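You operate a simulated robot arm through the tools that you are given. There is no shell and no other tool.

You are at the controls of a simulated robot arm. One attempt, no reset.

JOB
Test probe P5 in both jars and sort it by the readings.
Fine: GOOD rack only with air 0 to 3 and water 95 to 100, else FAULT rack; dial back to OFF.

Only the result counts: the job must be done as asked and must still hold three seconds after the hand-in. Knocking over, shifting, dropping, spilling or breaking anything else fails it.

ROBOT AND FRAMES
A 7-joint arm with a two-finger gripper, fixed in place. Base frame: the origin is at the foot of the arm, x ahead of it, y to its left, z up; the work surface is at about z = 800. Units: mm, degrees, N and s.
With the tool pointing down near the work surface it reaches from about 340 to 720 mm from the base axis. Its first joint turns from -66.0 to 66.0 degrees. Payload 2.45 kg.
Tool frame: the origin (TCP) lies between the finger pads and is the grasp point; the fingertips stand 26 mm ahead of it; z points along the fingers, y is the line along which they close. The gripper opens to 96 mm. The gripper's body begins 69 mm behind the TCP.
Orientation is that of the tool frame in the base frame, as [roll, pitch, yaw] about the fixed x, y, z axes, in that order (R = Rz(yaw) Ry(pitch) Rx(roll)). With the fingers straight down and closing along the base's y, the tool's x points along the base's -x, its y along +y and its z along -z.

CONTROLS
- The arm moves only by the tool step_arm. Its arguments are lists of equal length, an entry for each row: "claw": the finger opening in mm, from 0 to 96; "slide": the shift along the base's x, y, z in mm, a list of three; "delta_rot": the turn, a rotation vector about the base's x, y, z in rad, a list of three. In form: {"claw": [claw, ...], "slide": [[x, y, z], ...], "delta_rot": [[wx, wy, wz], ...]}. A call has 1 to 20 rows; each row is the pose to reach, as a shift and turn from the pose commanded when the call began. A row lasts 0.2 s, in which the tool goes at most 50 mm and 8.6 degrees; a call with a longer step from one row to the next is refused whole, and so is a gripper value outside its range. A pose out of reach is approached as far as the arm can. The call stops where the force on the tool passes 40 N (or 10 N more than at its start, if that is more) or the arm is blocked; 0.2 s more then pass. Each finger halts on what it meets, pressing with about 31 N; the grip force reading is that of the motor and also rises with nothing between the fingers. The clock runs only during rows and for 0.2 s after the last one: add rows that repeat a pose to give the fingers time. The reply holds the time, the measured pose of the TCP, the force on the tool along the base axes, the opening and the grip force, in the units named above and with some noise, with the torque about the TCP (base axes, N m) and any sound that the robot's microphone picked up.
- Cameras (640 x 400 px; columns grow to the right, rows downward): "scene" is fixed at [164.8, -396, 1417.7]; the picture's right is [0.77, -0.64, 0.00], its down [-0.41, -0.49, -0.77] and it looks along [0.49, 0.59, -0.64] (base axes); focal length 365 px, centre (320, 200). "wrist" rides on the gripper at [82, 3, -98] in the tool frame; the picture's right is [-0.04, 1.00, 0.00], its down [-0.73, -0.03, -0.68] and it looks along [-0.68, -0.03, 0.73] (tool axes); focal length 256 px, centre (320, 200). There is no depth. A picture from a camera that has moved, and an enlarged one, comes with that camera's place and axes in the base frame and with its lens.
- snapshot(camera): a new picture of that camera. The clock stands still meanwhile.
- enlarge(camera, box): a new picture of the part [left, top, right, bottom] of that camera's present view, enlarged. The clock stands still meanwhile.
- finish_job(): hands the job in; it is judged then, once.

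Nothing tells you positions but the pictures and the camera data. Unless the task says otherwise, let go and move clear before handing in.

The tools are called after ">>>" as a command line: name --argument value ..., lists and objects as JSON in quotes. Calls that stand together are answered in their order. step_arm: Moves the arm, as the interface text tells. Its arguments: {"type":"object","properties":{"claw":{"type":"array"},"slide":{"type":"array"},"delta_rot":{"type":"array"}},"required":["claw","slide","delta_rot"]} The other tools are called the same way: snapshot (camera) takes a picture; enlarge (camera, box) takes an enlarged picture of a part of a camera's view; finish_job () hands the job in.

At the start:

```text
clock: 0.0
tcp_pos: [416.9, 22.8, 1095.2]
tool_rot: [180.0, 0.0, -180.0]
contact_force: [1.5, -0.5, 0.4]
wrist_torque: [0.0, -0.01, 0.01]
finger_gap: 95.8
finger_force: 0.0
```

scene: 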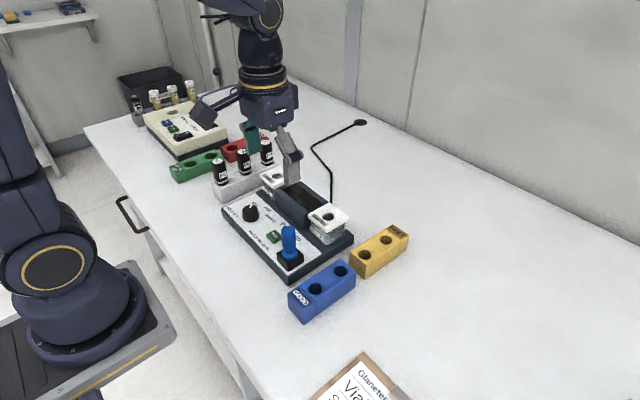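
wrist: 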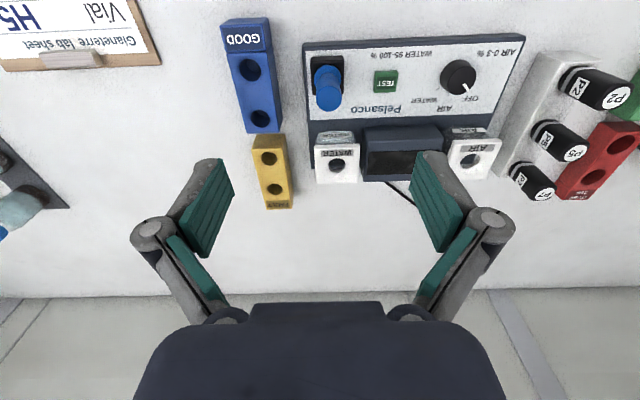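

I see a tester with a knob, TEST button, blue plug/lever, two jars (AIR, WATER), and probes P2, P5, P7 in a stand next to it. I will look closer before moving.

>>> enlarge --camera "scene" --box '[200, 120, 420, 330]'

>>> enlarge --camera "wrist" --box '[290, 20, 540, 200]'

>>> enlarge --camera "wrist" --box '[480, 30, 640, 220]'

>>> enlarge --camera "scene" --box '[120, 60, 300, 220]'

```text
1.90 times, centred on (310, 225) of scene
camera zoom: at [164.8, -396.0, 1417.7], right [0.77, -0.64, 0.0], down [-0.41, -0.49, -0.77], along [0.49, 0.59, -0.64], focal length 695 px, centre (339, 152)
```

zoom: 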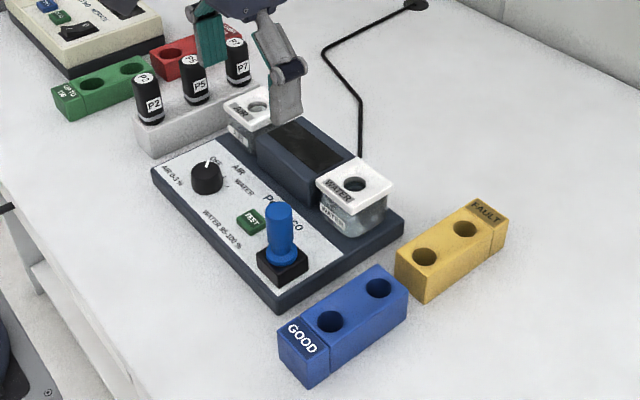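

```text
2.22 times, centred on (415, 110) of wrist
camera zoom: at [334.2, 26.9, 1194.0], right [0.04, 1.0, 0.0], down [0.73, -0.03, 0.68], along [0.68, -0.03, -0.73], focal length 569 px, centre (109, 400)
```

zoom: 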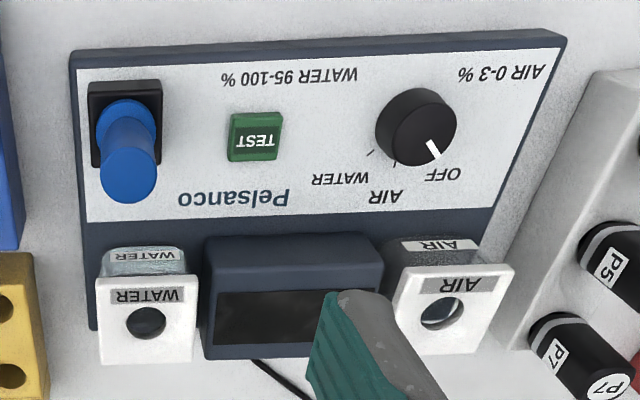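

```text
2.11 times, centred on (560, 125) of wrist
camera zoom: at [334.2, 26.9, 1194.0], right [0.04, 1.0, 0.0], down [0.73, -0.03, 0.68], along [0.68, -0.03, -0.73], focal length 539 px, centre (-185, 358)
```

zoom: 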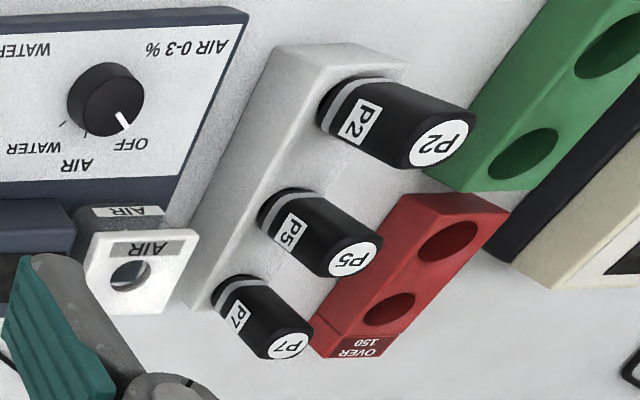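

```text
2.50 times, centred on (210, 140) of scene
camera zoom: at [164.8, -396.0, 1417.7], right [0.77, -0.64, 0.0], down [-0.41, -0.49, -0.77], along [0.49, 0.59, -0.64], focal length 912 px, centre (595, 350)
```

zoom: 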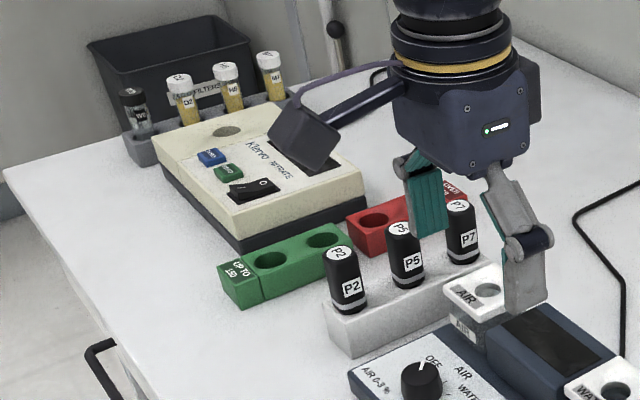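

The knob seems to be near (449, 199, 845) and P5's top near (506, 311, 940). I'll move over the tester for a second view to triangulate from.

>>> step_arm --claw '[95, 95, 95, 95, 95]' --slide '[[-10, 45, 0], [-20, 90, 0], [-30, 135, 0], [-40, 170, 0], [-40, 170, 0]]' --delta_rot '[[0, 0, 0], [0, 0, 0], [0, 0, 0], [0, 0, 0], [0, 0, 0]]'

>>> snapshot --camera "wrist"

>>> snapshot --camera "scene"

```text
clock: 1.2
tcp_pos: [375.8, 193.9, 1096.7]
tool_rot: [-180.0, 0.0, 180.0]
contact_force: [-0.3, -0.4, 0.8]
wrist_torque: [-0.03, 0.01, -0.03]
finger_gap: 95.1
finger_force: 0.0
```

```text
taken
camera wrist: at [293.2, 196.6, 1195.0], right [0.04, 1.0, 0.0], down [0.73, -0.03, 0.68], along [0.68, -0.03, -0.73], focal length 256 px, centre (320, 200)
```

wrist: 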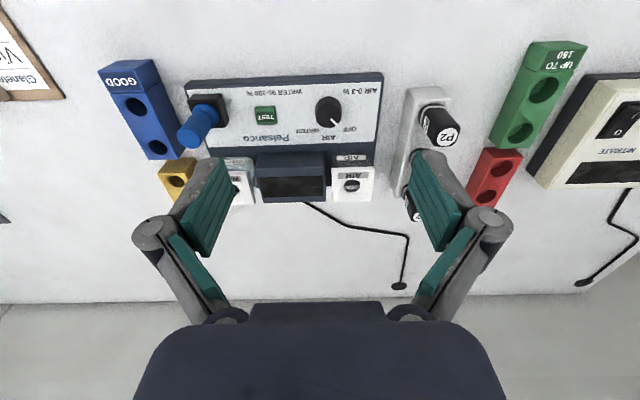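

```text
taken
```

scene: 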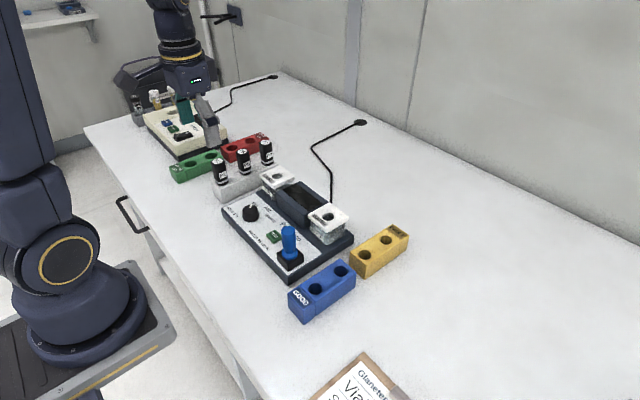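

>>> enlarge --camera "scene" --box '[200, 130, 360, 230]'

>>> enlarge --camera "scene" --box '[220, 190, 420, 325]'

>>> enlarge --camera "wrist" --box '[180, 60, 400, 210]'

>>> enlarge --camera "wrist" --box '[90, 50, 280, 210]'

```text
4.00 times, centred on (280, 180) of scene
camera zoom: at [164.8, -395.9, 1417.7], right [0.77, -0.64, 0.0], down [-0.41, -0.49, -0.77], along [0.49, 0.59, -0.64], focal length 1459 px, centre (480, 280)
```

zoom: 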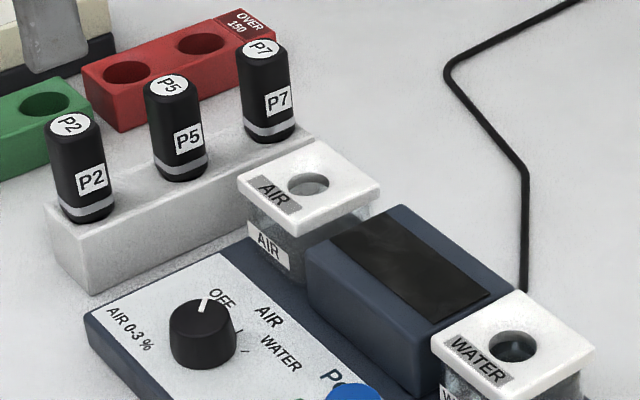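

```text
2.96 times, centred on (320, 258) of scene
camera zoom: at [164.8, -395.9, 1417.7], right [0.77, -0.64, 0.0], down [-0.41, -0.49, -0.77], along [0.49, 0.59, -0.64], focal length 1081 px, centre (320, 30)
```

zoom: 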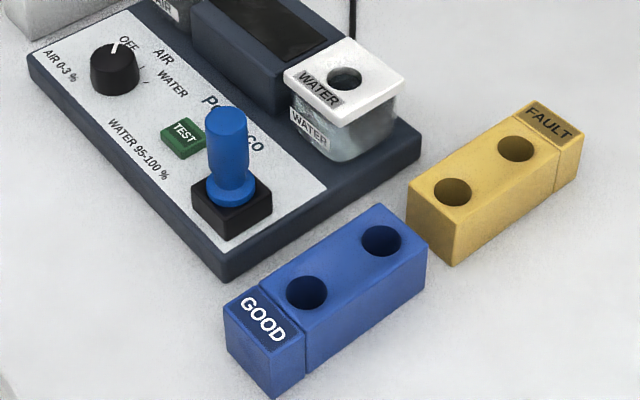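

```text
2.67 times, centred on (290, 135) of wrist
camera zoom: at [293.2, 196.6, 1195.0], right [0.04, 1.0, 0.0], down [0.73, -0.03, 0.68], along [0.68, -0.03, -0.73], focal length 683 px, centre (400, 373)
```

zoom: 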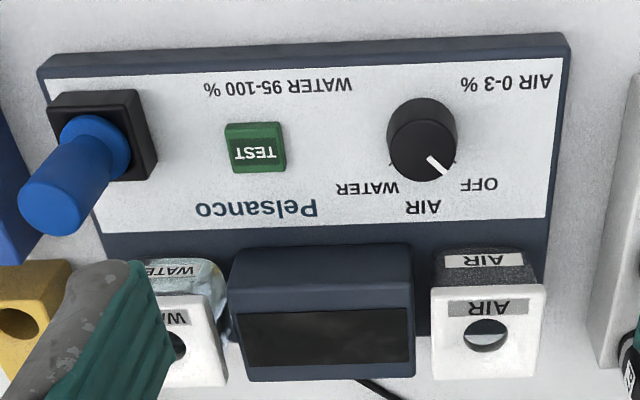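

```text
2.50 times, centred on (185, 130) of wrist
camera zoom: at [293.2, 196.6, 1195.0], right [0.04, 1.0, 0.0], down [0.73, -0.03, 0.68], along [0.68, -0.03, -0.73], focal length 640 px, centre (658, 375)
```

zoom: 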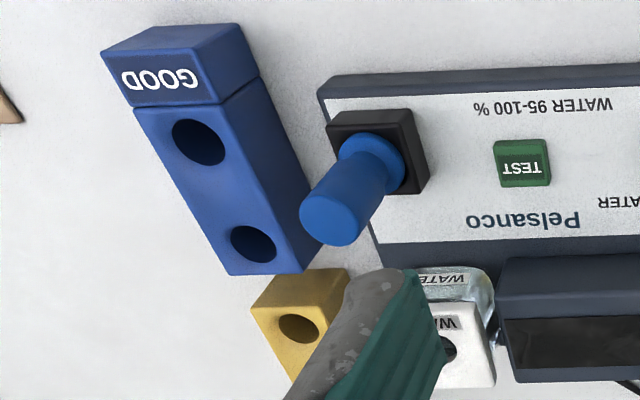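

The dial has OFF, AIR and WATER marks, with a TEST button beside it and the display between the jars. I'll lower the wrist camera toward the knob for a close view.

>>> step_arm --claw '[95, 95, 95, 95]' --slide '[[-5, 0, -45], [-10, 0, -90], [-12, 0, -130], [-12, 0, -130]]' --delta_rot '[[0, 0, 0], [0, 0, 0], [0, 0, 0], [0, 0, 0]]'

>>> snapshot --camera "wrist"

>>> enlarge --camera "wrist" --box '[220, 60, 420, 200]'

```text
clock: 2.2
tcp_pos: [363.2, 193.6, 964.3]
tool_rot: [-179.9, 0.0, 180.0]
contact_force: [0.3, -0.2, 0.7]
wrist_torque: [-0.01, 0.01, 0.01]
finger_gap: 94.9
finger_force: 0.1
```

```text
taken
camera wrist: at [282.2, 196.2, 1062.3], right [0.04, 1.0, 0.0], down [0.73, -0.03, 0.68], along [0.68, -0.03, -0.73], focal length 256 px, centre (320, 200)
```

wrist: 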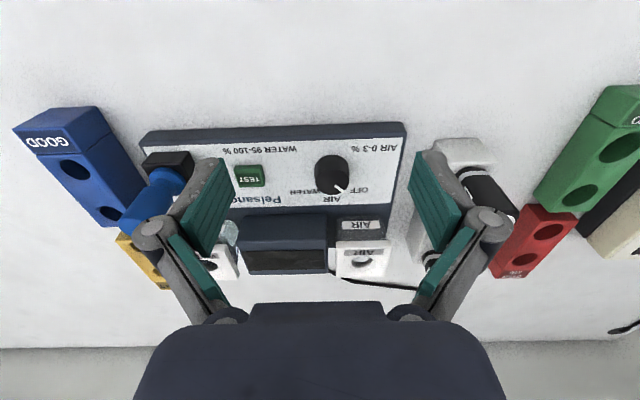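

```text
2.86 times, centred on (320, 130) of wrist
camera zoom: at [282.2, 196.2, 1062.3], right [0.04, 1.0, 0.0], down [0.73, -0.03, 0.68], along [0.68, -0.03, -0.73], focal length 731 px, centre (320, 400)
```

zoom: 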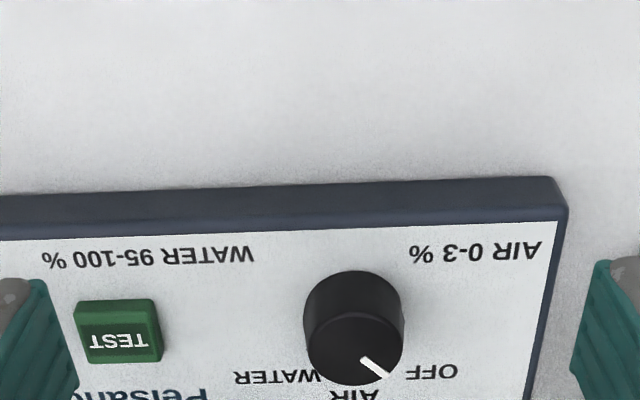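

The knob centre is about (456, 201) with its top at z≈847, and its pointer sits about 45° from +x. I'll zoom the scene camera on the dial to measure the AIR and WATER tick angles.

>>> enlarge --camera "scene" --box '[225, 190, 285, 230]'

>>> enlarge --camera "wrist" --box '[290, 140, 390, 210]'

```text
10.00 times, centred on (255, 210) of scene
camera zoom: at [164.8, -396.0, 1417.7], right [0.77, -0.64, 0.0], down [-0.41, -0.49, -0.77], along [0.49, 0.59, -0.64], focal length 3648 px, centre (970, 100)
```

zoom: 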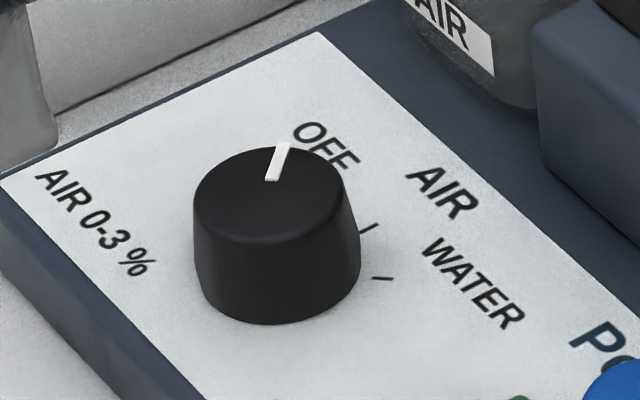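

```text
5.71 times, centred on (340, 175) of wrist
camera zoom: at [282.2, 196.2, 1062.3], right [0.04, 1.0, 0.0], down [0.73, -0.03, 0.68], along [0.68, -0.03, -0.73], focal length 1463 px, centre (206, 343)
```

zoom: 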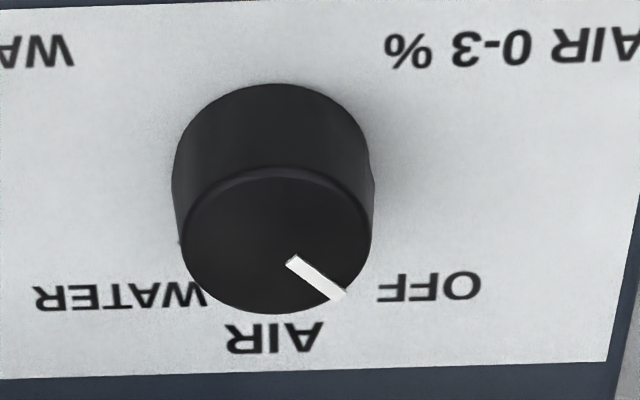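

The ticks put OFF at +45°, AIR at 0° and WATER at -45°, measured from +x, so clockwise turns lead from OFF to AIR to WATER. I'll move above the knob, partly closed, and check alignment.

>>> step_arm --claw '[70, 60, 60, 60]' --slide '[[45, 4, -20], [93, 8, -30], [93, 8, -60], [93, 8, -60]]' --delta_rot '[[0, 0, 0], [0, 0, 0], [0, 0, 0], [0, 0, 0]]'

>>> snapshot --camera "wrist"

>>> enlarge --camera "scene" --box '[200, 130, 320, 230]'

```text
clock: 3.2
tcp_pos: [458.0, 203.2, 905.1]
tool_rot: [-180.0, 0.0, -179.9]
contact_force: [0.6, 0.0, 0.2]
wrist_torque: [-0.02, -0.01, -0.01]
finger_gap: 60.0
finger_force: 0.1
```

```text
taken
camera wrist: at [376.2, 206.1, 1004.0], right [0.04, 1.0, 0.0], down [0.73, -0.03, 0.68], along [0.68, -0.03, -0.73], focal length 256 px, centre (320, 200)
```

wrist: 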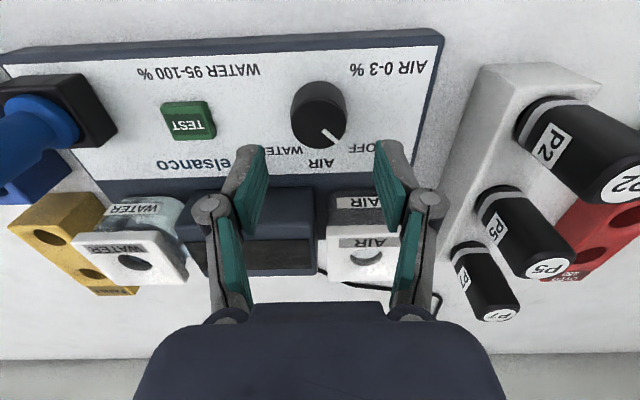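

```text
4.00 times, centred on (260, 180) of scene
camera zoom: at [164.8, -396.0, 1417.7], right [0.77, -0.64, 0.0], down [-0.41, -0.49, -0.77], along [0.49, 0.59, -0.64], focal length 1459 px, centre (560, 280)
```

zoom: 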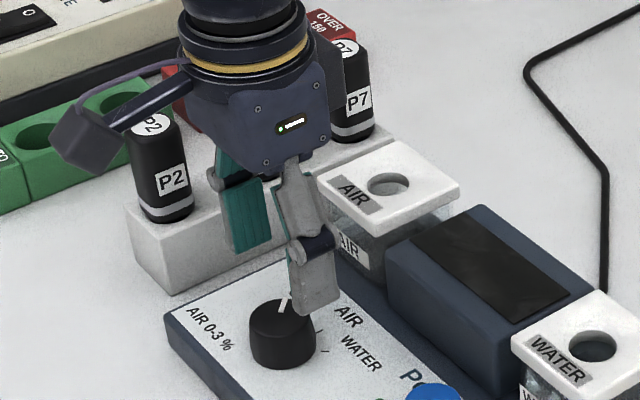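

The fingers are centred over the knob with TCP near (458, 203, 905). Next I'll descend around it and grip.

>>> step_arm --claw '[60, 60, 60, 34, 30, 30, 30]' --slide '[[-2, -1, -25], [-2, -1, -44], [-2, -1, -49], [-2, -1, -49], [-2, -1, -49], [-2, -1, -49], [-2, -1, -49]]' --delta_rot '[[0, 0, 0], [0, 0, 0], [0, 0, 0], [0, 0, 0], [0, 0, 0], [0, 0, 0], [0, 0, 0]]'

>>> enlarge --camera "scene" --box '[200, 130, 320, 230]'

```text
clock: 4.8
tcp_pos: [455.6, 201.2, 856.6]
tool_rot: [179.9, 0.0, -179.9]
contact_force: [0.4, 9.5, -5.7]
wrist_torque: [0.23, -0.24, -0.04]
finger_gap: 36.9
finger_force: 44.8
```

```text
4.00 times, centred on (260, 180) of scene
camera zoom: at [164.9, -395.7, 1417.7], right [0.77, -0.64, 0.0], down [-0.41, -0.49, -0.77], along [0.49, 0.59, -0.64], focal length 1459 px, centre (560, 280)
```

zoom: 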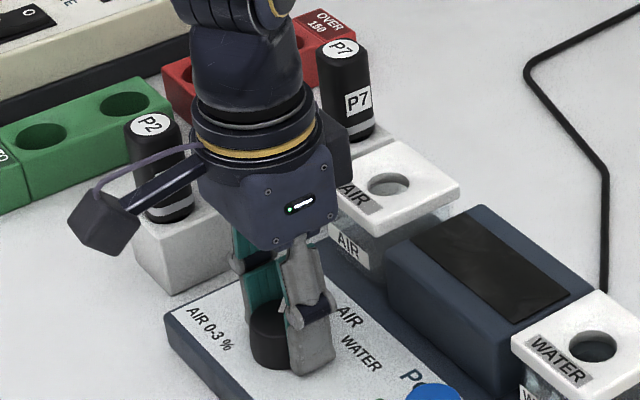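

The knob is gripped at 36.9 mm. Next I'll turn it 45° clockwise to AIR.

>>> step_arm --claw '[30, 30, 30, 30, 30, 30, 30]' --slide '[[0, 1, 0], [0, 1, 0], [0, 1, 0], [0, 1, 0], [0, 1, 0], [0, 1, 0], [0, 1, 0]]' --delta_rot '[[0, 0, -0.13], [0, 0, -0.26], [0, 0, -0.39], [0, 0, -0.52], [0, 0, -0.65], [0, 0, -0.785], [0, 0, -0.785]]'

>>> enlarge --camera "scene" --box '[200, 130, 320, 230]'

```text
clock: 6.4
tcp_pos: [453.4, 198.9, 855.5]
tool_rot: [-179.7, 0.1, 134.8]
contact_force: [-11.4, -24.7, 26.2]
wrist_torque: [-0.23, 0.85, 0.17]
finger_gap: 36.9
finger_force: 44.8
```

```text
4.00 times, centred on (260, 180) of scene
camera zoom: at [164.2, -396.8, 1417.5], right [0.77, -0.64, 0.0], down [-0.41, -0.49, -0.77], along [0.49, 0.59, -0.64], focal length 1459 px, centre (560, 280)
```

zoom: 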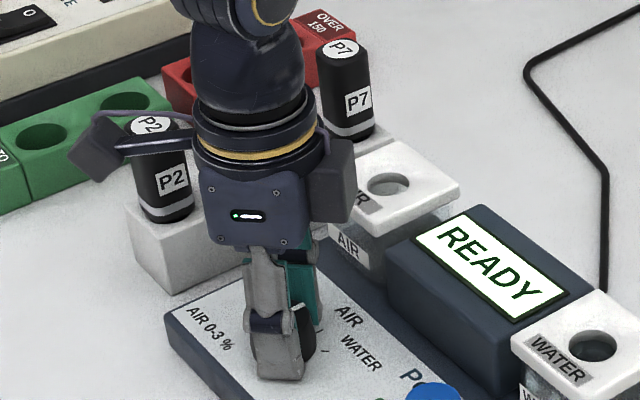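

The display shows READY, so the dial has left OFF. I'll release the knob and rise to check the pointer.

>>> step_arm --claw '[44, 56, 60, 60, 60, 60]' --slide '[[0, 0, 0], [-3, -2, 0], [-3, -2, 0], [-3, -2, 20], [-3, -2, 60], [-3, -2, 100]]' --delta_rot '[[0, 0, 0], [0, 0, 0], [0, 0, 0], [0, 0, 0], [0, 0, 0.13], [0, 0, 0.26]]'

>>> enlarge --camera "scene" --box '[200, 130, 320, 230]'

>>> snapshot --camera "scene"

```text
clock: 7.8
tcp_pos: [452.5, 199.5, 955.3]
tool_rot: [179.9, 0.0, 150.0]
contact_force: [-0.1, -0.1, 0.4]
wrist_torque: [0.0, 0.01, -0.05]
finger_gap: 60.0
finger_force: 0.0
```

```text
4.00 times, centred on (260, 180) of scene
camera zoom: at [164.8, -396.0, 1417.7], right [0.77, -0.64, 0.0], down [-0.41, -0.49, -0.77], along [0.49, 0.59, -0.64], focal length 1459 px, centre (560, 280)
```

zoom: 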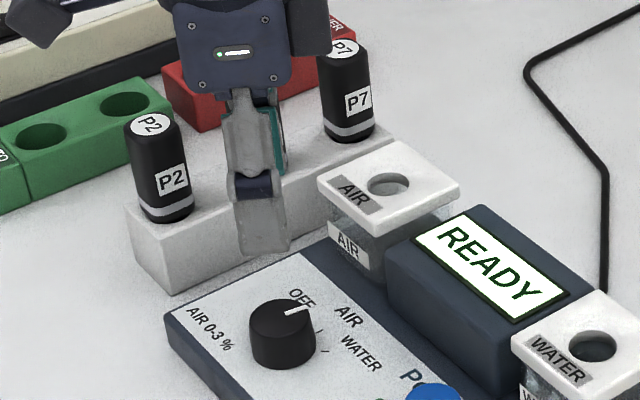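

```text
taken
```

scene: 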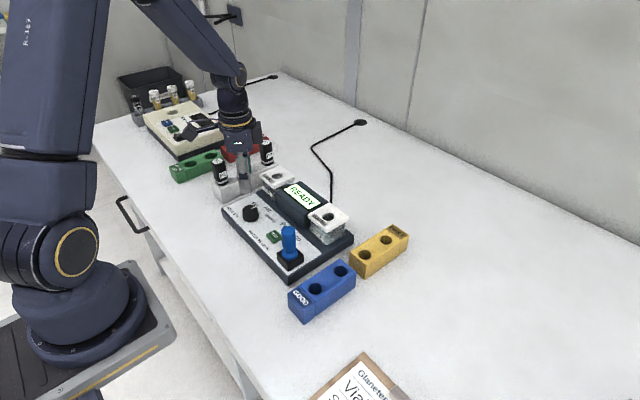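

>>> enlarge --camera "scene" --box '[225, 190, 285, 230]'

>>> snapshot --camera "wrist"

```text
10.00 times, centred on (255, 210) of scene
camera zoom: at [164.8, -396.0, 1417.7], right [0.77, -0.64, 0.0], down [-0.41, -0.49, -0.77], along [0.49, 0.59, -0.64], focal length 3648 px, centre (970, 100)
```

zoom: 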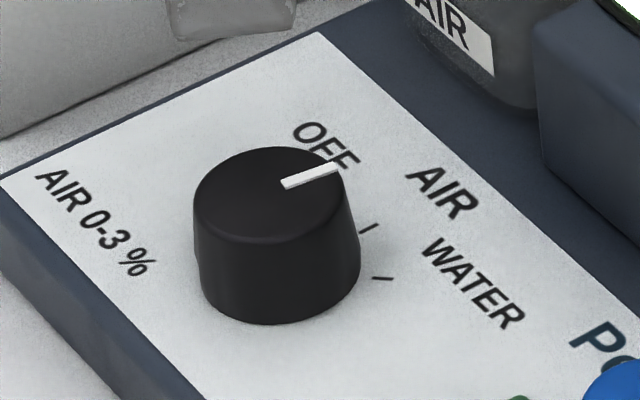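

```text
taken
camera wrist: at [383.1, 244.2, 1053.6], right [0.53, 0.85, 0.0], down [0.62, -0.39, 0.68], along [0.57, -0.36, -0.73], focal length 256 px, centre (320, 200)
```

wrist: 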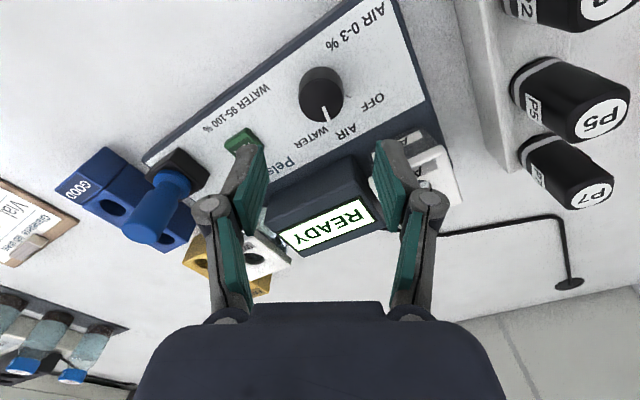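

>>> enlarge --camera "wrist" --box '[270, 60, 400, 160]'

```text
4.00 times, centred on (335, 110) of wrist
camera zoom: at [383.1, 244.2, 1053.6], right [0.53, 0.85, 0.0], down [0.62, -0.39, 0.68], along [0.57, -0.36, -0.73], focal length 1024 px, centre (260, 560)
```

zoom: 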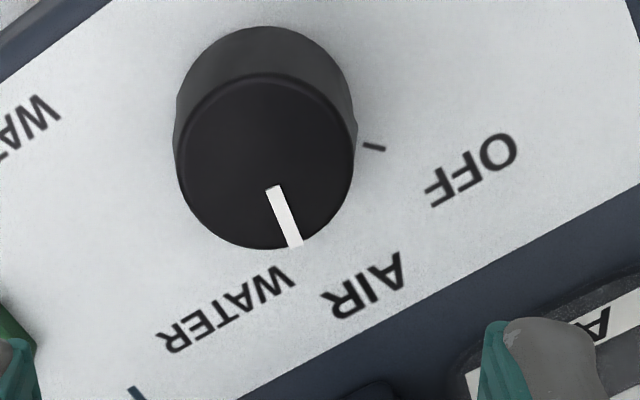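

>>> enlarge --camera "scene" --box '[243, 198, 273, 222]'

>>> enlarge --camera "scene" --box '[256, 208, 268, 220]'

```text
16.00 times, centred on (258, 210) of scene
camera zoom: at [164.8, -396.0, 1417.7], right [0.77, -0.64, 0.0], down [-0.41, -0.49, -0.77], along [0.49, 0.59, -0.64], focal length 5837 px, centre (1312, 40)
```

zoom: 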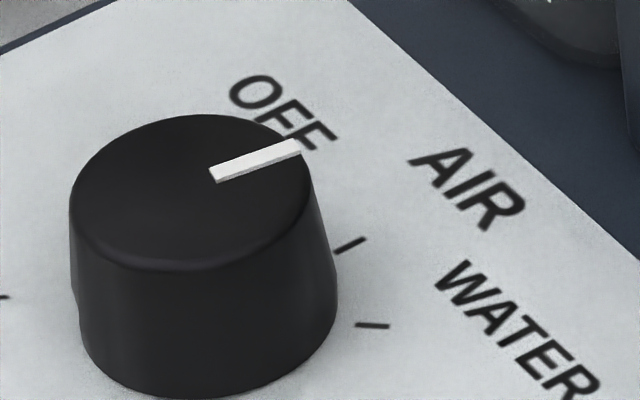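

```text
16.00 times, centred on (262, 214) of scene
camera zoom: at [164.8, -396.0, 1417.7], right [0.77, -0.64, 0.0], down [-0.41, -0.49, -0.77], along [0.49, 0.59, -0.64], focal length 5837 px, centre (1248, -24)
```

zoom: 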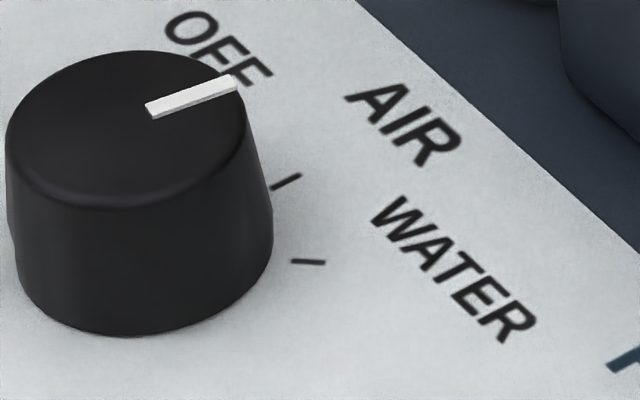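

The AIR tick is at 0° but the pointer sits at about -11°, so the knob over-turned slightly. I'll regrip at the refined centre (454.5, 201) and correct it.

>>> step_arm --claw '[60, 60, 60, 60, 42, 32, 30, 30]' --slide '[[2, 1.5, -45], [2, 1.5, -80], [2, 1.5, -98], [2, 1.5, -98], [2, 1.5, -98], [2, 1.5, -98], [2, 1.5, -98], [2, 1.5, -98]]' --delta_rot '[[0, 0, 0], [0, 0, 0], [0, 0, 0], [0, 0, 0], [0, 0, 0], [0, 0, 0], [0, 0, 0], [0, 0, 0]]'

>>> enlarge --camera "scene" --box '[225, 190, 285, 230]'

>>> enlarge --camera "wrist" --box '[240, 60, 400, 190]'

```text
clock: 9.6
tcp_pos: [451.9, 199.9, 858.4]
tool_rot: [-179.8, -0.1, 149.9]
contact_force: [-2.5, -6.3, 0.8]
wrist_torque: [-0.12, 0.14, 0.02]
finger_gap: 36.8
finger_force: 44.7
```

```text
10.00 times, centred on (255, 210) of scene
camera zoom: at [164.7, -396.1, 1417.6], right [0.77, -0.64, 0.0], down [-0.41, -0.49, -0.77], along [0.49, 0.59, -0.64], focal length 3648 px, centre (970, 100)
```

zoom: 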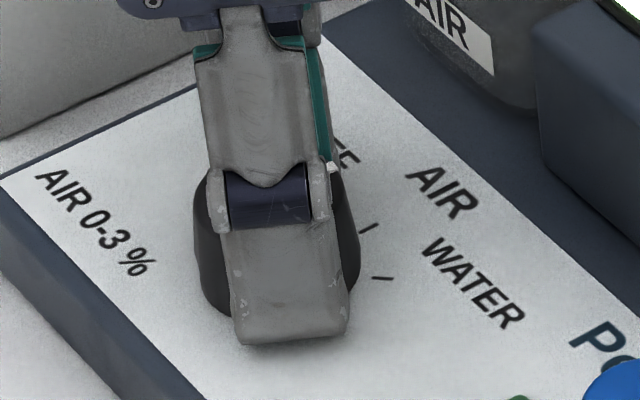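

```text
3.08 times, centred on (320, 125) of wrist
camera zoom: at [384.6, 244.8, 956.5], right [0.54, 0.84, 0.0], down [0.62, -0.39, 0.68], along [0.57, -0.36, -0.73], focal length 788 px, centre (320, 431)
```

zoom: 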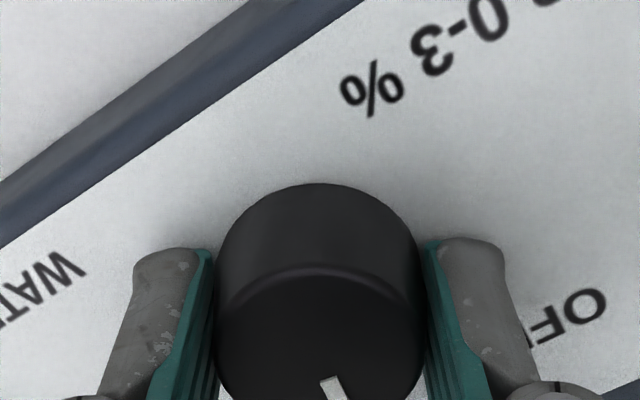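

>>> step_arm --claw '[30, 30, 30, 30]' --slide '[[-1, -1, 0], [-1, -1, 0], [-1, -1, 0], [-1, -1, 0]]' --delta_rot '[[0, 0, 0], [0, 0, 0.1], [0, 0, 0.19], [0, 0, 0.19]]'

>>> enlarge --camera "wrist" --box '[240, 60, 400, 190]'

```text
clock: 10.6
tcp_pos: [453.7, 201.2, 857.9]
tool_rot: [180.0, 0.1, 160.9]
contact_force: [5.8, 4.7, -19.9]
wrist_torque: [-0.13, -0.97, 0.01]
finger_gap: 36.9
finger_force: 45.6
```

```text
3.08 times, centred on (320, 125) of wrist
camera zoom: at [377.3, 231.0, 956.5], right [0.36, 0.93, 0.0], down [0.68, -0.27, 0.68], along [0.63, -0.25, -0.73], focal length 788 px, centre (320, 431)
```

zoom: 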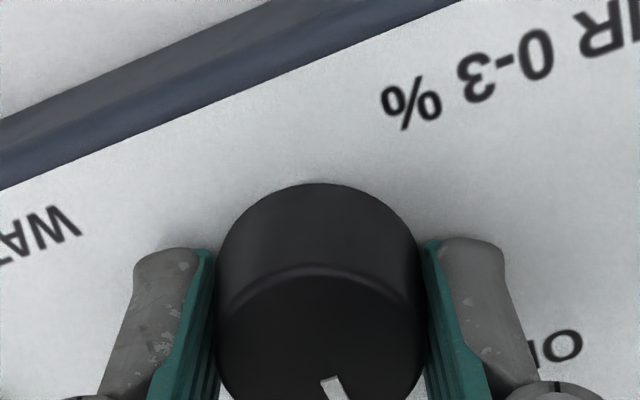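

The knob turned with the gripper. I'll open fully in place before lifting, so it isn't dragged.

>>> step_arm --claw '[60, 60, 60, 60, 60, 60]' --slide '[[0, 0, 0], [0, 0, 0], [0, 0, 0], [0, 0, 40], [0, 0, 85], [0, 0, 100]]' --delta_rot '[[0, 0, 0], [0, 0, 0], [0, 0, 0], [0, 0, 0], [0, 0, 0.13], [0, 0, 0.262]]'

>>> enlarge --camera "scene" --box '[243, 198, 273, 222]'

>>> snapshot --camera "wrist"

```text
clock: 12.0
tcp_pos: [452.9, 199.3, 958.6]
tool_rot: [-180.0, 0.0, 176.0]
contact_force: [0.0, -0.1, -0.5]
wrist_torque: [-0.01, -0.03, -0.04]
finger_gap: 60.2
finger_force: 0.0
```

```text
16.00 times, centred on (258, 210) of scene
camera zoom: at [164.8, -396.0, 1417.7], right [0.77, -0.64, 0.0], down [-0.41, -0.49, -0.77], along [0.49, 0.59, -0.64], focal length 5837 px, centre (1312, 40)
```

zoom: 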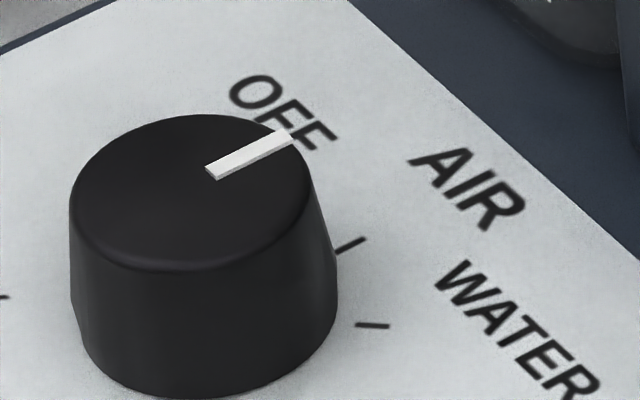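

```text
taken
camera wrist: at [371.3, 208.2, 1057.2], right [0.11, 0.99, 0.0], down [0.73, -0.08, 0.68], along [0.67, -0.08, -0.73], focal length 256 px, centre (320, 200)
```

wrist: 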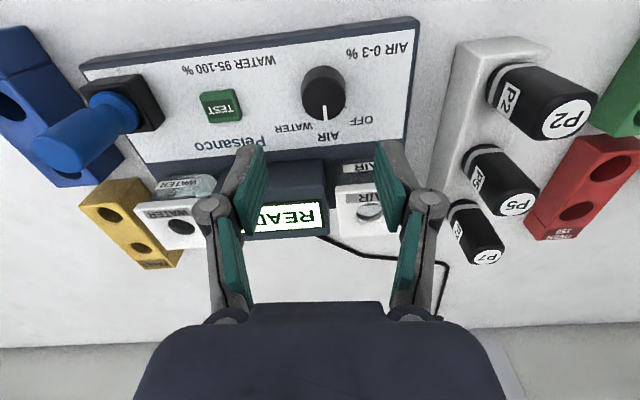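

The pointer is now on AIR, within about 3°. Next I'll localize P5 from this view and one nearer to it.

>>> enlarge --camera "wrist" --box '[420, 30, 600, 270]'

>>> enlarge --camera "wrist" --box '[430, 130, 550, 220]'

>>> step_arm --claw '[70, 70, 70, 70]' --slide '[[-20, 30, 30], [-40, 60, 60], [-60, 100, 60], [-60, 100, 60]]' --delta_rot '[[0, 0, 0.03], [0, 0, 0.07], [0, 0, 0.07], [0, 0, 0.07]]'

>>> snapshot --camera "wrist"

>>> enlarge --camera "wrist" --box '[290, 80, 470, 240]'

```text
1.67 times, centred on (510, 150) of wrist
camera zoom: at [371.3, 208.2, 1057.2], right [0.11, 0.99, 0.0], down [0.73, -0.08, 0.68], along [0.67, -0.08, -0.73], focal length 427 px, centre (3, 283)
```

zoom: 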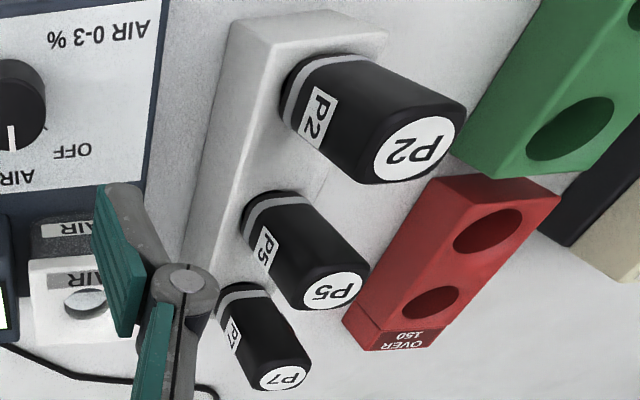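

```text
4.44 times, centred on (490, 175) of wrist
camera zoom: at [371.3, 208.2, 1057.2], right [0.11, 0.99, 0.0], down [0.73, -0.08, 0.68], along [0.67, -0.08, -0.73], focal length 1138 px, centre (-436, 311)
```

zoom: 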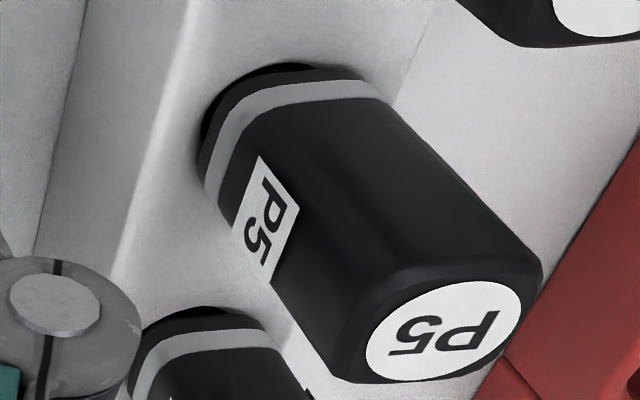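

```text
clock: 13.0
tcp_pos: [393.5, 299.0, 1020.3]
tool_rot: [180.0, 0.0, 179.8]
contact_force: [0.2, -0.9, -0.2]
wrist_torque: [-0.01, 0.0, -0.02]
finger_gap: 70.1
finger_force: 0.0
```

```text
taken
camera wrist: at [312.1, 303.3, 1117.8], right [0.04, 1.0, 0.0], down [0.73, -0.03, 0.68], along [0.68, -0.03, -0.73], focal length 256 px, centre (320, 200)
```

wrist: 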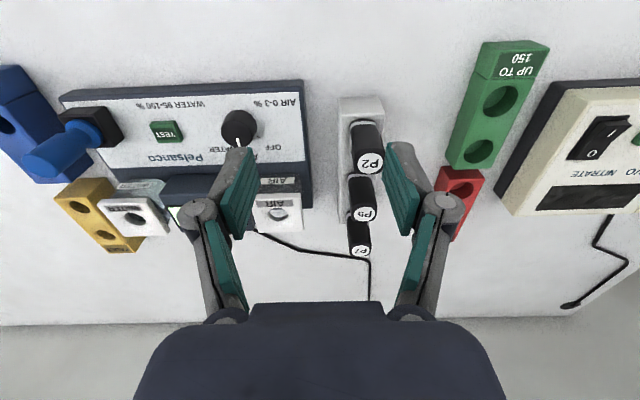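

```text
2.50 times, centred on (380, 160) of wrist
camera zoom: at [312.1, 303.3, 1117.8], right [0.04, 1.0, 0.0], down [0.73, -0.03, 0.68], along [0.68, -0.03, -0.73], focal length 640 px, centre (170, 300)
```

zoom: 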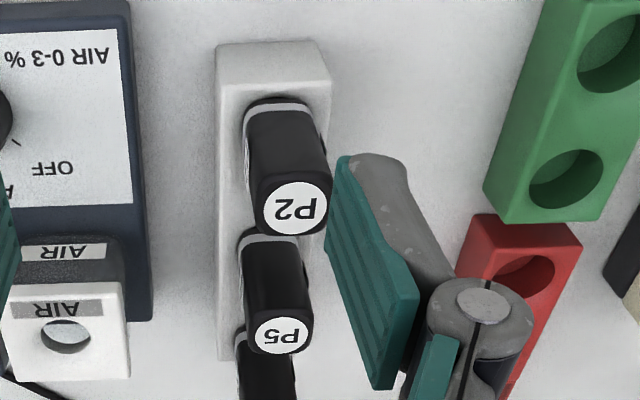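

P5's top is near (525, 345.5, 913), with the row running along x at 70 mm spacing. I'll move above it and check alignment before descending.

>>> step_arm --claw '[60, 60, 60, 60, 60]' --slide '[[40, 15, -10], [80, 30, -20], [115, 46, -30], [131.5, 46.5, -50], [131.5, 46.5, -50]]' --delta_rot '[[0, 0, 0], [0, 0, 0], [0, 0, 0], [0, 0, 0], [0, 0, 0]]'

>>> snapshot --camera "wrist"

>>> enlarge --camera "scene" --box '[190, 100, 310, 200]'

```text
clock: 14.2
tcp_pos: [523.1, 346.6, 967.3]
tool_rot: [-180.0, 0.1, 179.9]
contact_force: [0.8, -0.4, -0.4]
wrist_torque: [0.02, 0.01, 0.0]
finger_gap: 60.0
finger_force: 0.1
```

```text
taken
camera wrist: at [442.7, 350.2, 1065.9], right [0.04, 1.0, 0.0], down [0.73, -0.03, 0.68], along [0.68, -0.03, -0.73], focal length 256 px, centre (320, 200)
```

wrist: 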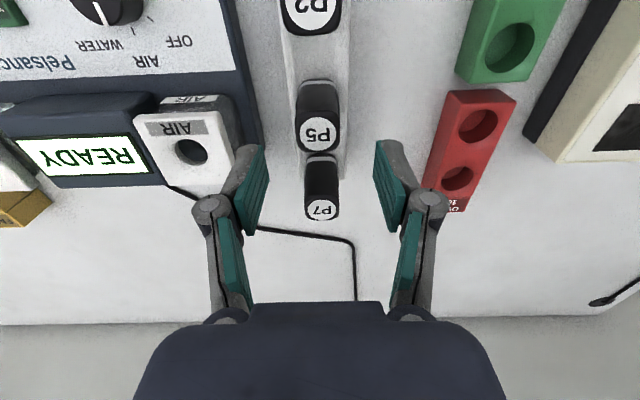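

```text
4.00 times, centred on (250, 150) of scene
camera zoom: at [164.8, -396.0, 1417.7], right [0.77, -0.64, 0.0], down [-0.41, -0.49, -0.77], along [0.49, 0.59, -0.64], focal length 1459 px, centre (600, 400)
```

zoom: 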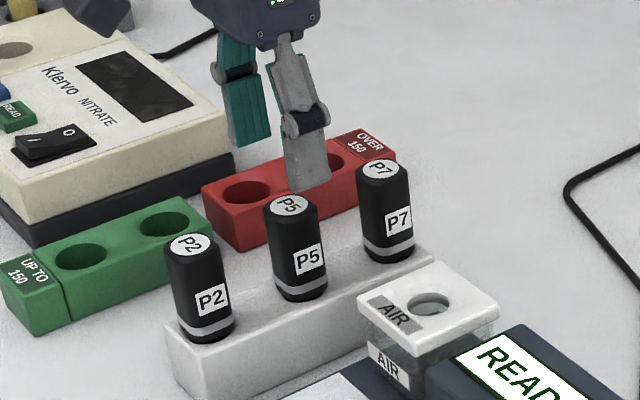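

P5 lies at about (525, 347), directly between the fingers. Now I'll descend to TCP z≈887 and grip the black body.

>>> step_arm --claw '[60, 60, 60, 60, 40, 24, 22, 22, 22]' --slide '[[0.5, 0.5, -30], [0.5, 0.5, -60], [0.5, 0.5, -81], [0.5, 0.5, -81], [0.5, 0.5, -81], [0.5, 0.5, -81], [0.5, 0.5, -81], [0.5, 0.5, -81], [0.5, 0.5, -81]]' --delta_rot '[[0, 0, 0], [0, 0, 0], [0, 0, 0], [0, 0, 0], [0, 0, 0], [0, 0, 0], [0, 0, 0], [0, 0, 0], [0, 0, 0]]'

>>> snapshot --camera "wrist"

>>> enlarge --camera "scene" --box '[190, 100, 310, 200]'

```text
clock: 16.2
tcp_pos: [525.7, 346.4, 887.2]
tool_rot: [179.9, 0.0, 179.8]
contact_force: [0.4, -3.9, 0.6]
wrist_torque: [-0.1, 0.0, 0.03]
finger_gap: 29.1
finger_force: 31.3
```

```text
taken
camera wrist: at [443.2, 350.2, 986.5], right [0.04, 1.0, 0.0], down [0.73, -0.03, 0.68], along [0.68, -0.03, -0.73], focal length 256 px, centre (320, 200)
```

wrist: 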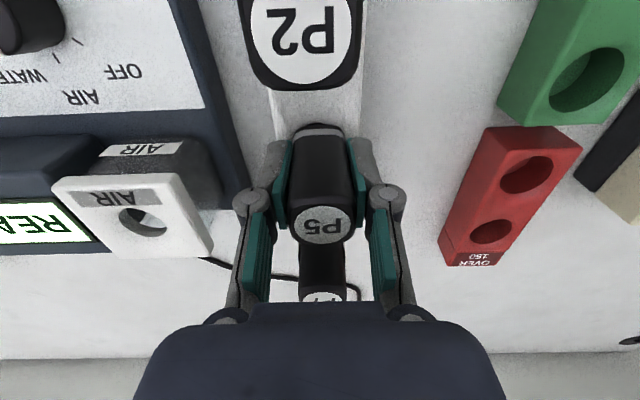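

```text
4.00 times, centred on (250, 150) of scene
camera zoom: at [164.8, -396.1, 1417.6], right [0.77, -0.64, 0.0], down [-0.41, -0.49, -0.77], along [0.49, 0.59, -0.64], focal length 1459 px, centre (600, 400)
```

zoom: 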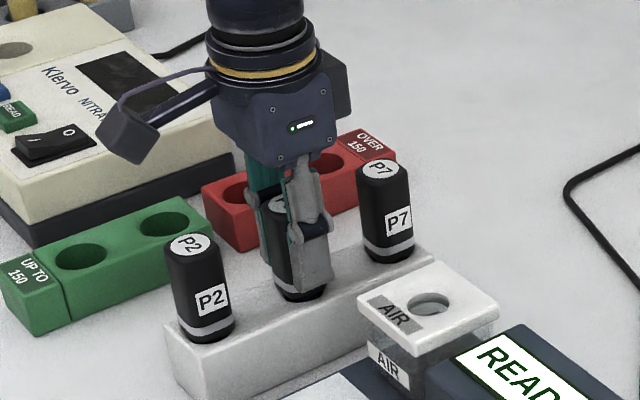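

P5 is gripped at 29 mm. I'll lift it straight up and inspect the stem.

>>> step_arm --claw '[22, 22, 22, 22, 22, 22, 22]' --slide '[[0, 0, 10], [0, 0, 30], [0, 0, 55], [0, 0, 80], [0, 0, 105], [0, 0, 130], [0, 0, 130]]' --delta_rot '[[0, 0, 0], [0, 0, 0], [0, 0, 0], [0, 0, 0], [0, 0, 0], [0, 0, 0], [0, 0, 0]]'

>>> snapshot --camera "wrist"

>>> enlarge --camera "scene" --box '[190, 80, 330, 200]'

```text
clock: 17.8
tcp_pos: [524.5, 347.0, 1018.2]
tool_rot: [-180.0, 0.0, 179.8]
contact_force: [0.6, -0.2, -1.2]
wrist_torque: [-0.02, -0.01, 0.03]
finger_gap: 29.3
finger_force: 30.8
```

```text
taken
camera wrist: at [443.3, 350.8, 1116.7], right [0.04, 1.0, 0.0], down [0.73, -0.03, 0.68], along [0.68, -0.03, -0.73], focal length 256 px, centre (320, 200)
```

wrist: 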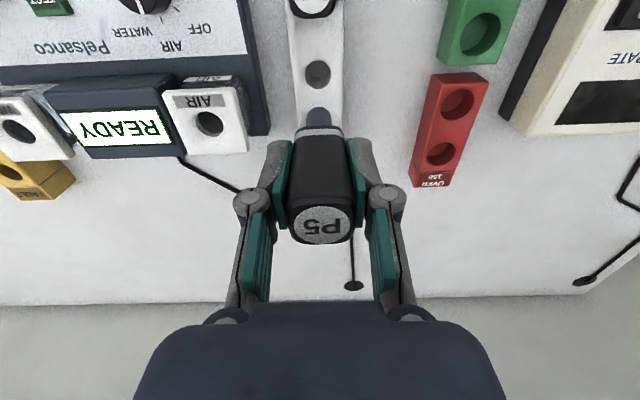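

```text
3.33 times, centred on (260, 140) of scene
camera zoom: at [164.8, -396.0, 1417.7], right [0.77, -0.64, 0.0], down [-0.41, -0.49, -0.77], along [0.49, 0.59, -0.64], focal length 1216 px, centre (520, 400)
```

zoom: 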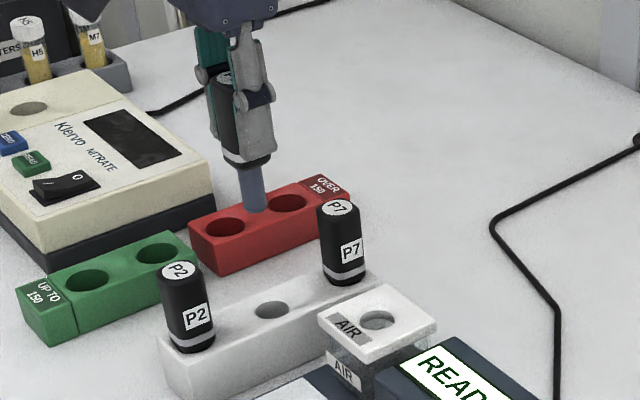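

P5's stem is about 17 mm across and 42 mm long. I'll zoom on the AIR lid to refine its hole position.

>>> enlarge --camera "wrist" --box '[160, 70, 260, 170]'

>>> enlarge --camera "wrist" --box '[0, 70, 100, 220]'

>>> enlarge --camera "scene" --box '[250, 155, 360, 240]'

```text
4.00 times, centred on (210, 120) of wrist
camera zoom: at [443.3, 350.8, 1116.7], right [0.04, 1.0, 0.0], down [0.73, -0.03, 0.68], along [0.68, -0.03, -0.73], focal length 1024 px, centre (760, 520)
```

zoom: 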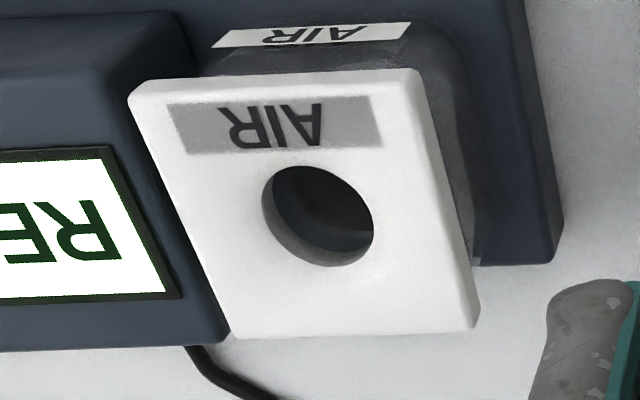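

```text
2.67 times, centred on (50, 145) of wrist
camera zoom: at [443.3, 350.8, 1116.7], right [0.04, 1.0, 0.0], down [0.73, -0.03, 0.68], along [0.68, -0.03, -0.73], focal length 683 px, centre (1040, 347)
```

zoom: 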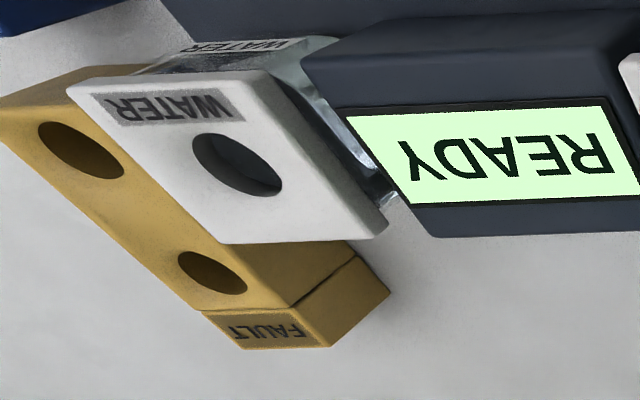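

```text
4.71 times, centred on (305, 198) of scene
camera zoom: at [164.8, -396.0, 1417.7], right [0.77, -0.64, 0.0], down [-0.41, -0.49, -0.77], along [0.49, 0.59, -0.64], focal length 1717 px, centre (391, 212)
```

zoom: 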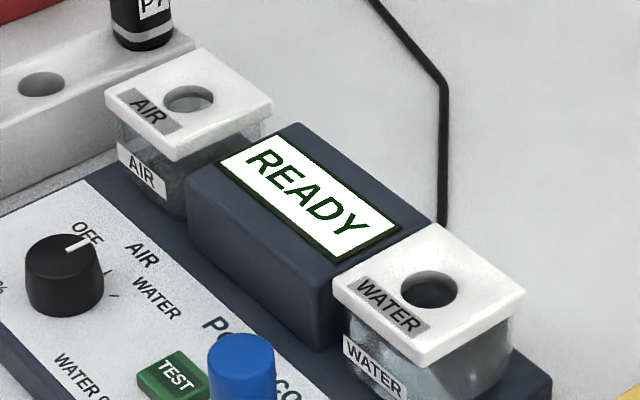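

AIR hole is at (556.5, 237.3, 880) and the WATER hole around (557, 42, 880), both about 27 mm across. I'll carry P5 above AIR at the current safe height.

>>> step_arm --claw '[22, 22, 22, 22, 22]' --slide '[[10, -36, 0], [21, -72, 0], [32, -109.5, 0], [32, -109.5, -20], [32, -109.5, -20]]' --delta_rot '[[0, 0, 0], [0, 0, 0], [0, 0, 0], [0, 0, 0], [0, 0, 0]]'

>>> snapshot --camera "wrist"

>>> enlarge --camera "scene" --box '[230, 110, 340, 210]'

>>> enlarge --camera "wrist" --box '[250, 60, 390, 160]'

```text
clock: 19.0
tcp_pos: [558.3, 235.7, 996.5]
tool_rot: [-180.0, -0.1, 179.8]
contact_force: [0.7, 0.3, -0.4]
wrist_torque: [0.0, -0.02, 0.01]
finger_gap: 29.2
finger_force: 31.1
```

```text
taken
camera wrist: at [476.5, 239.9, 1095.4], right [0.04, 1.0, 0.0], down [0.73, -0.03, 0.68], along [0.68, -0.03, -0.73], focal length 256 px, centre (320, 200)
```

wrist: 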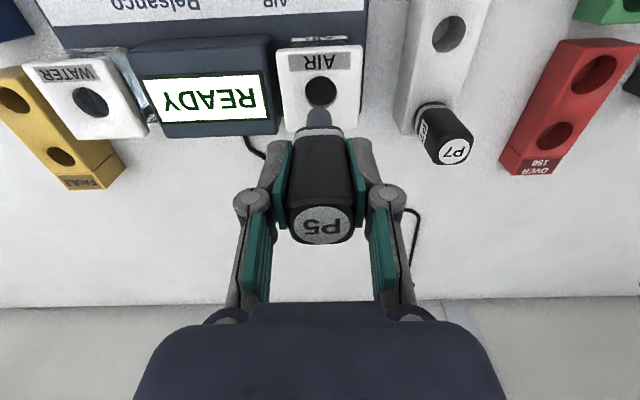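

```text
4.00 times, centred on (285, 160) of scene
camera zoom: at [164.8, -396.0, 1417.7], right [0.77, -0.64, 0.0], down [-0.41, -0.49, -0.77], along [0.49, 0.59, -0.64], focal length 1459 px, centre (460, 360)
```

zoom: 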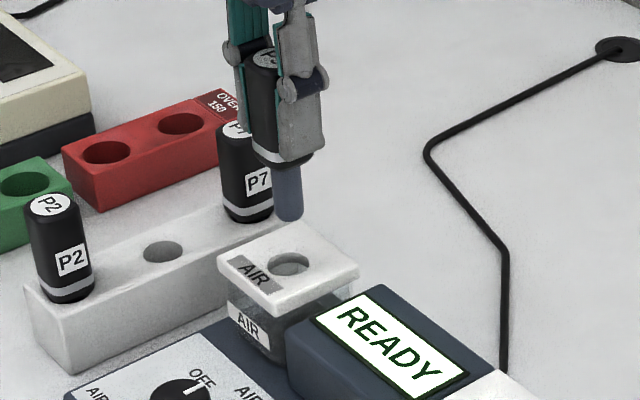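

```text
4.00 times, centred on (320, 110) of wrist
camera zoom: at [476.5, 239.9, 1095.4], right [0.04, 1.0, 0.0], down [0.73, -0.03, 0.68], along [0.68, -0.03, -0.73], focal length 1024 px, centre (320, 560)
```

zoom: 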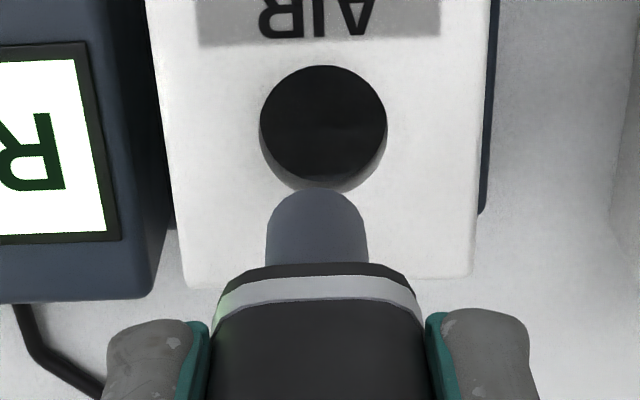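

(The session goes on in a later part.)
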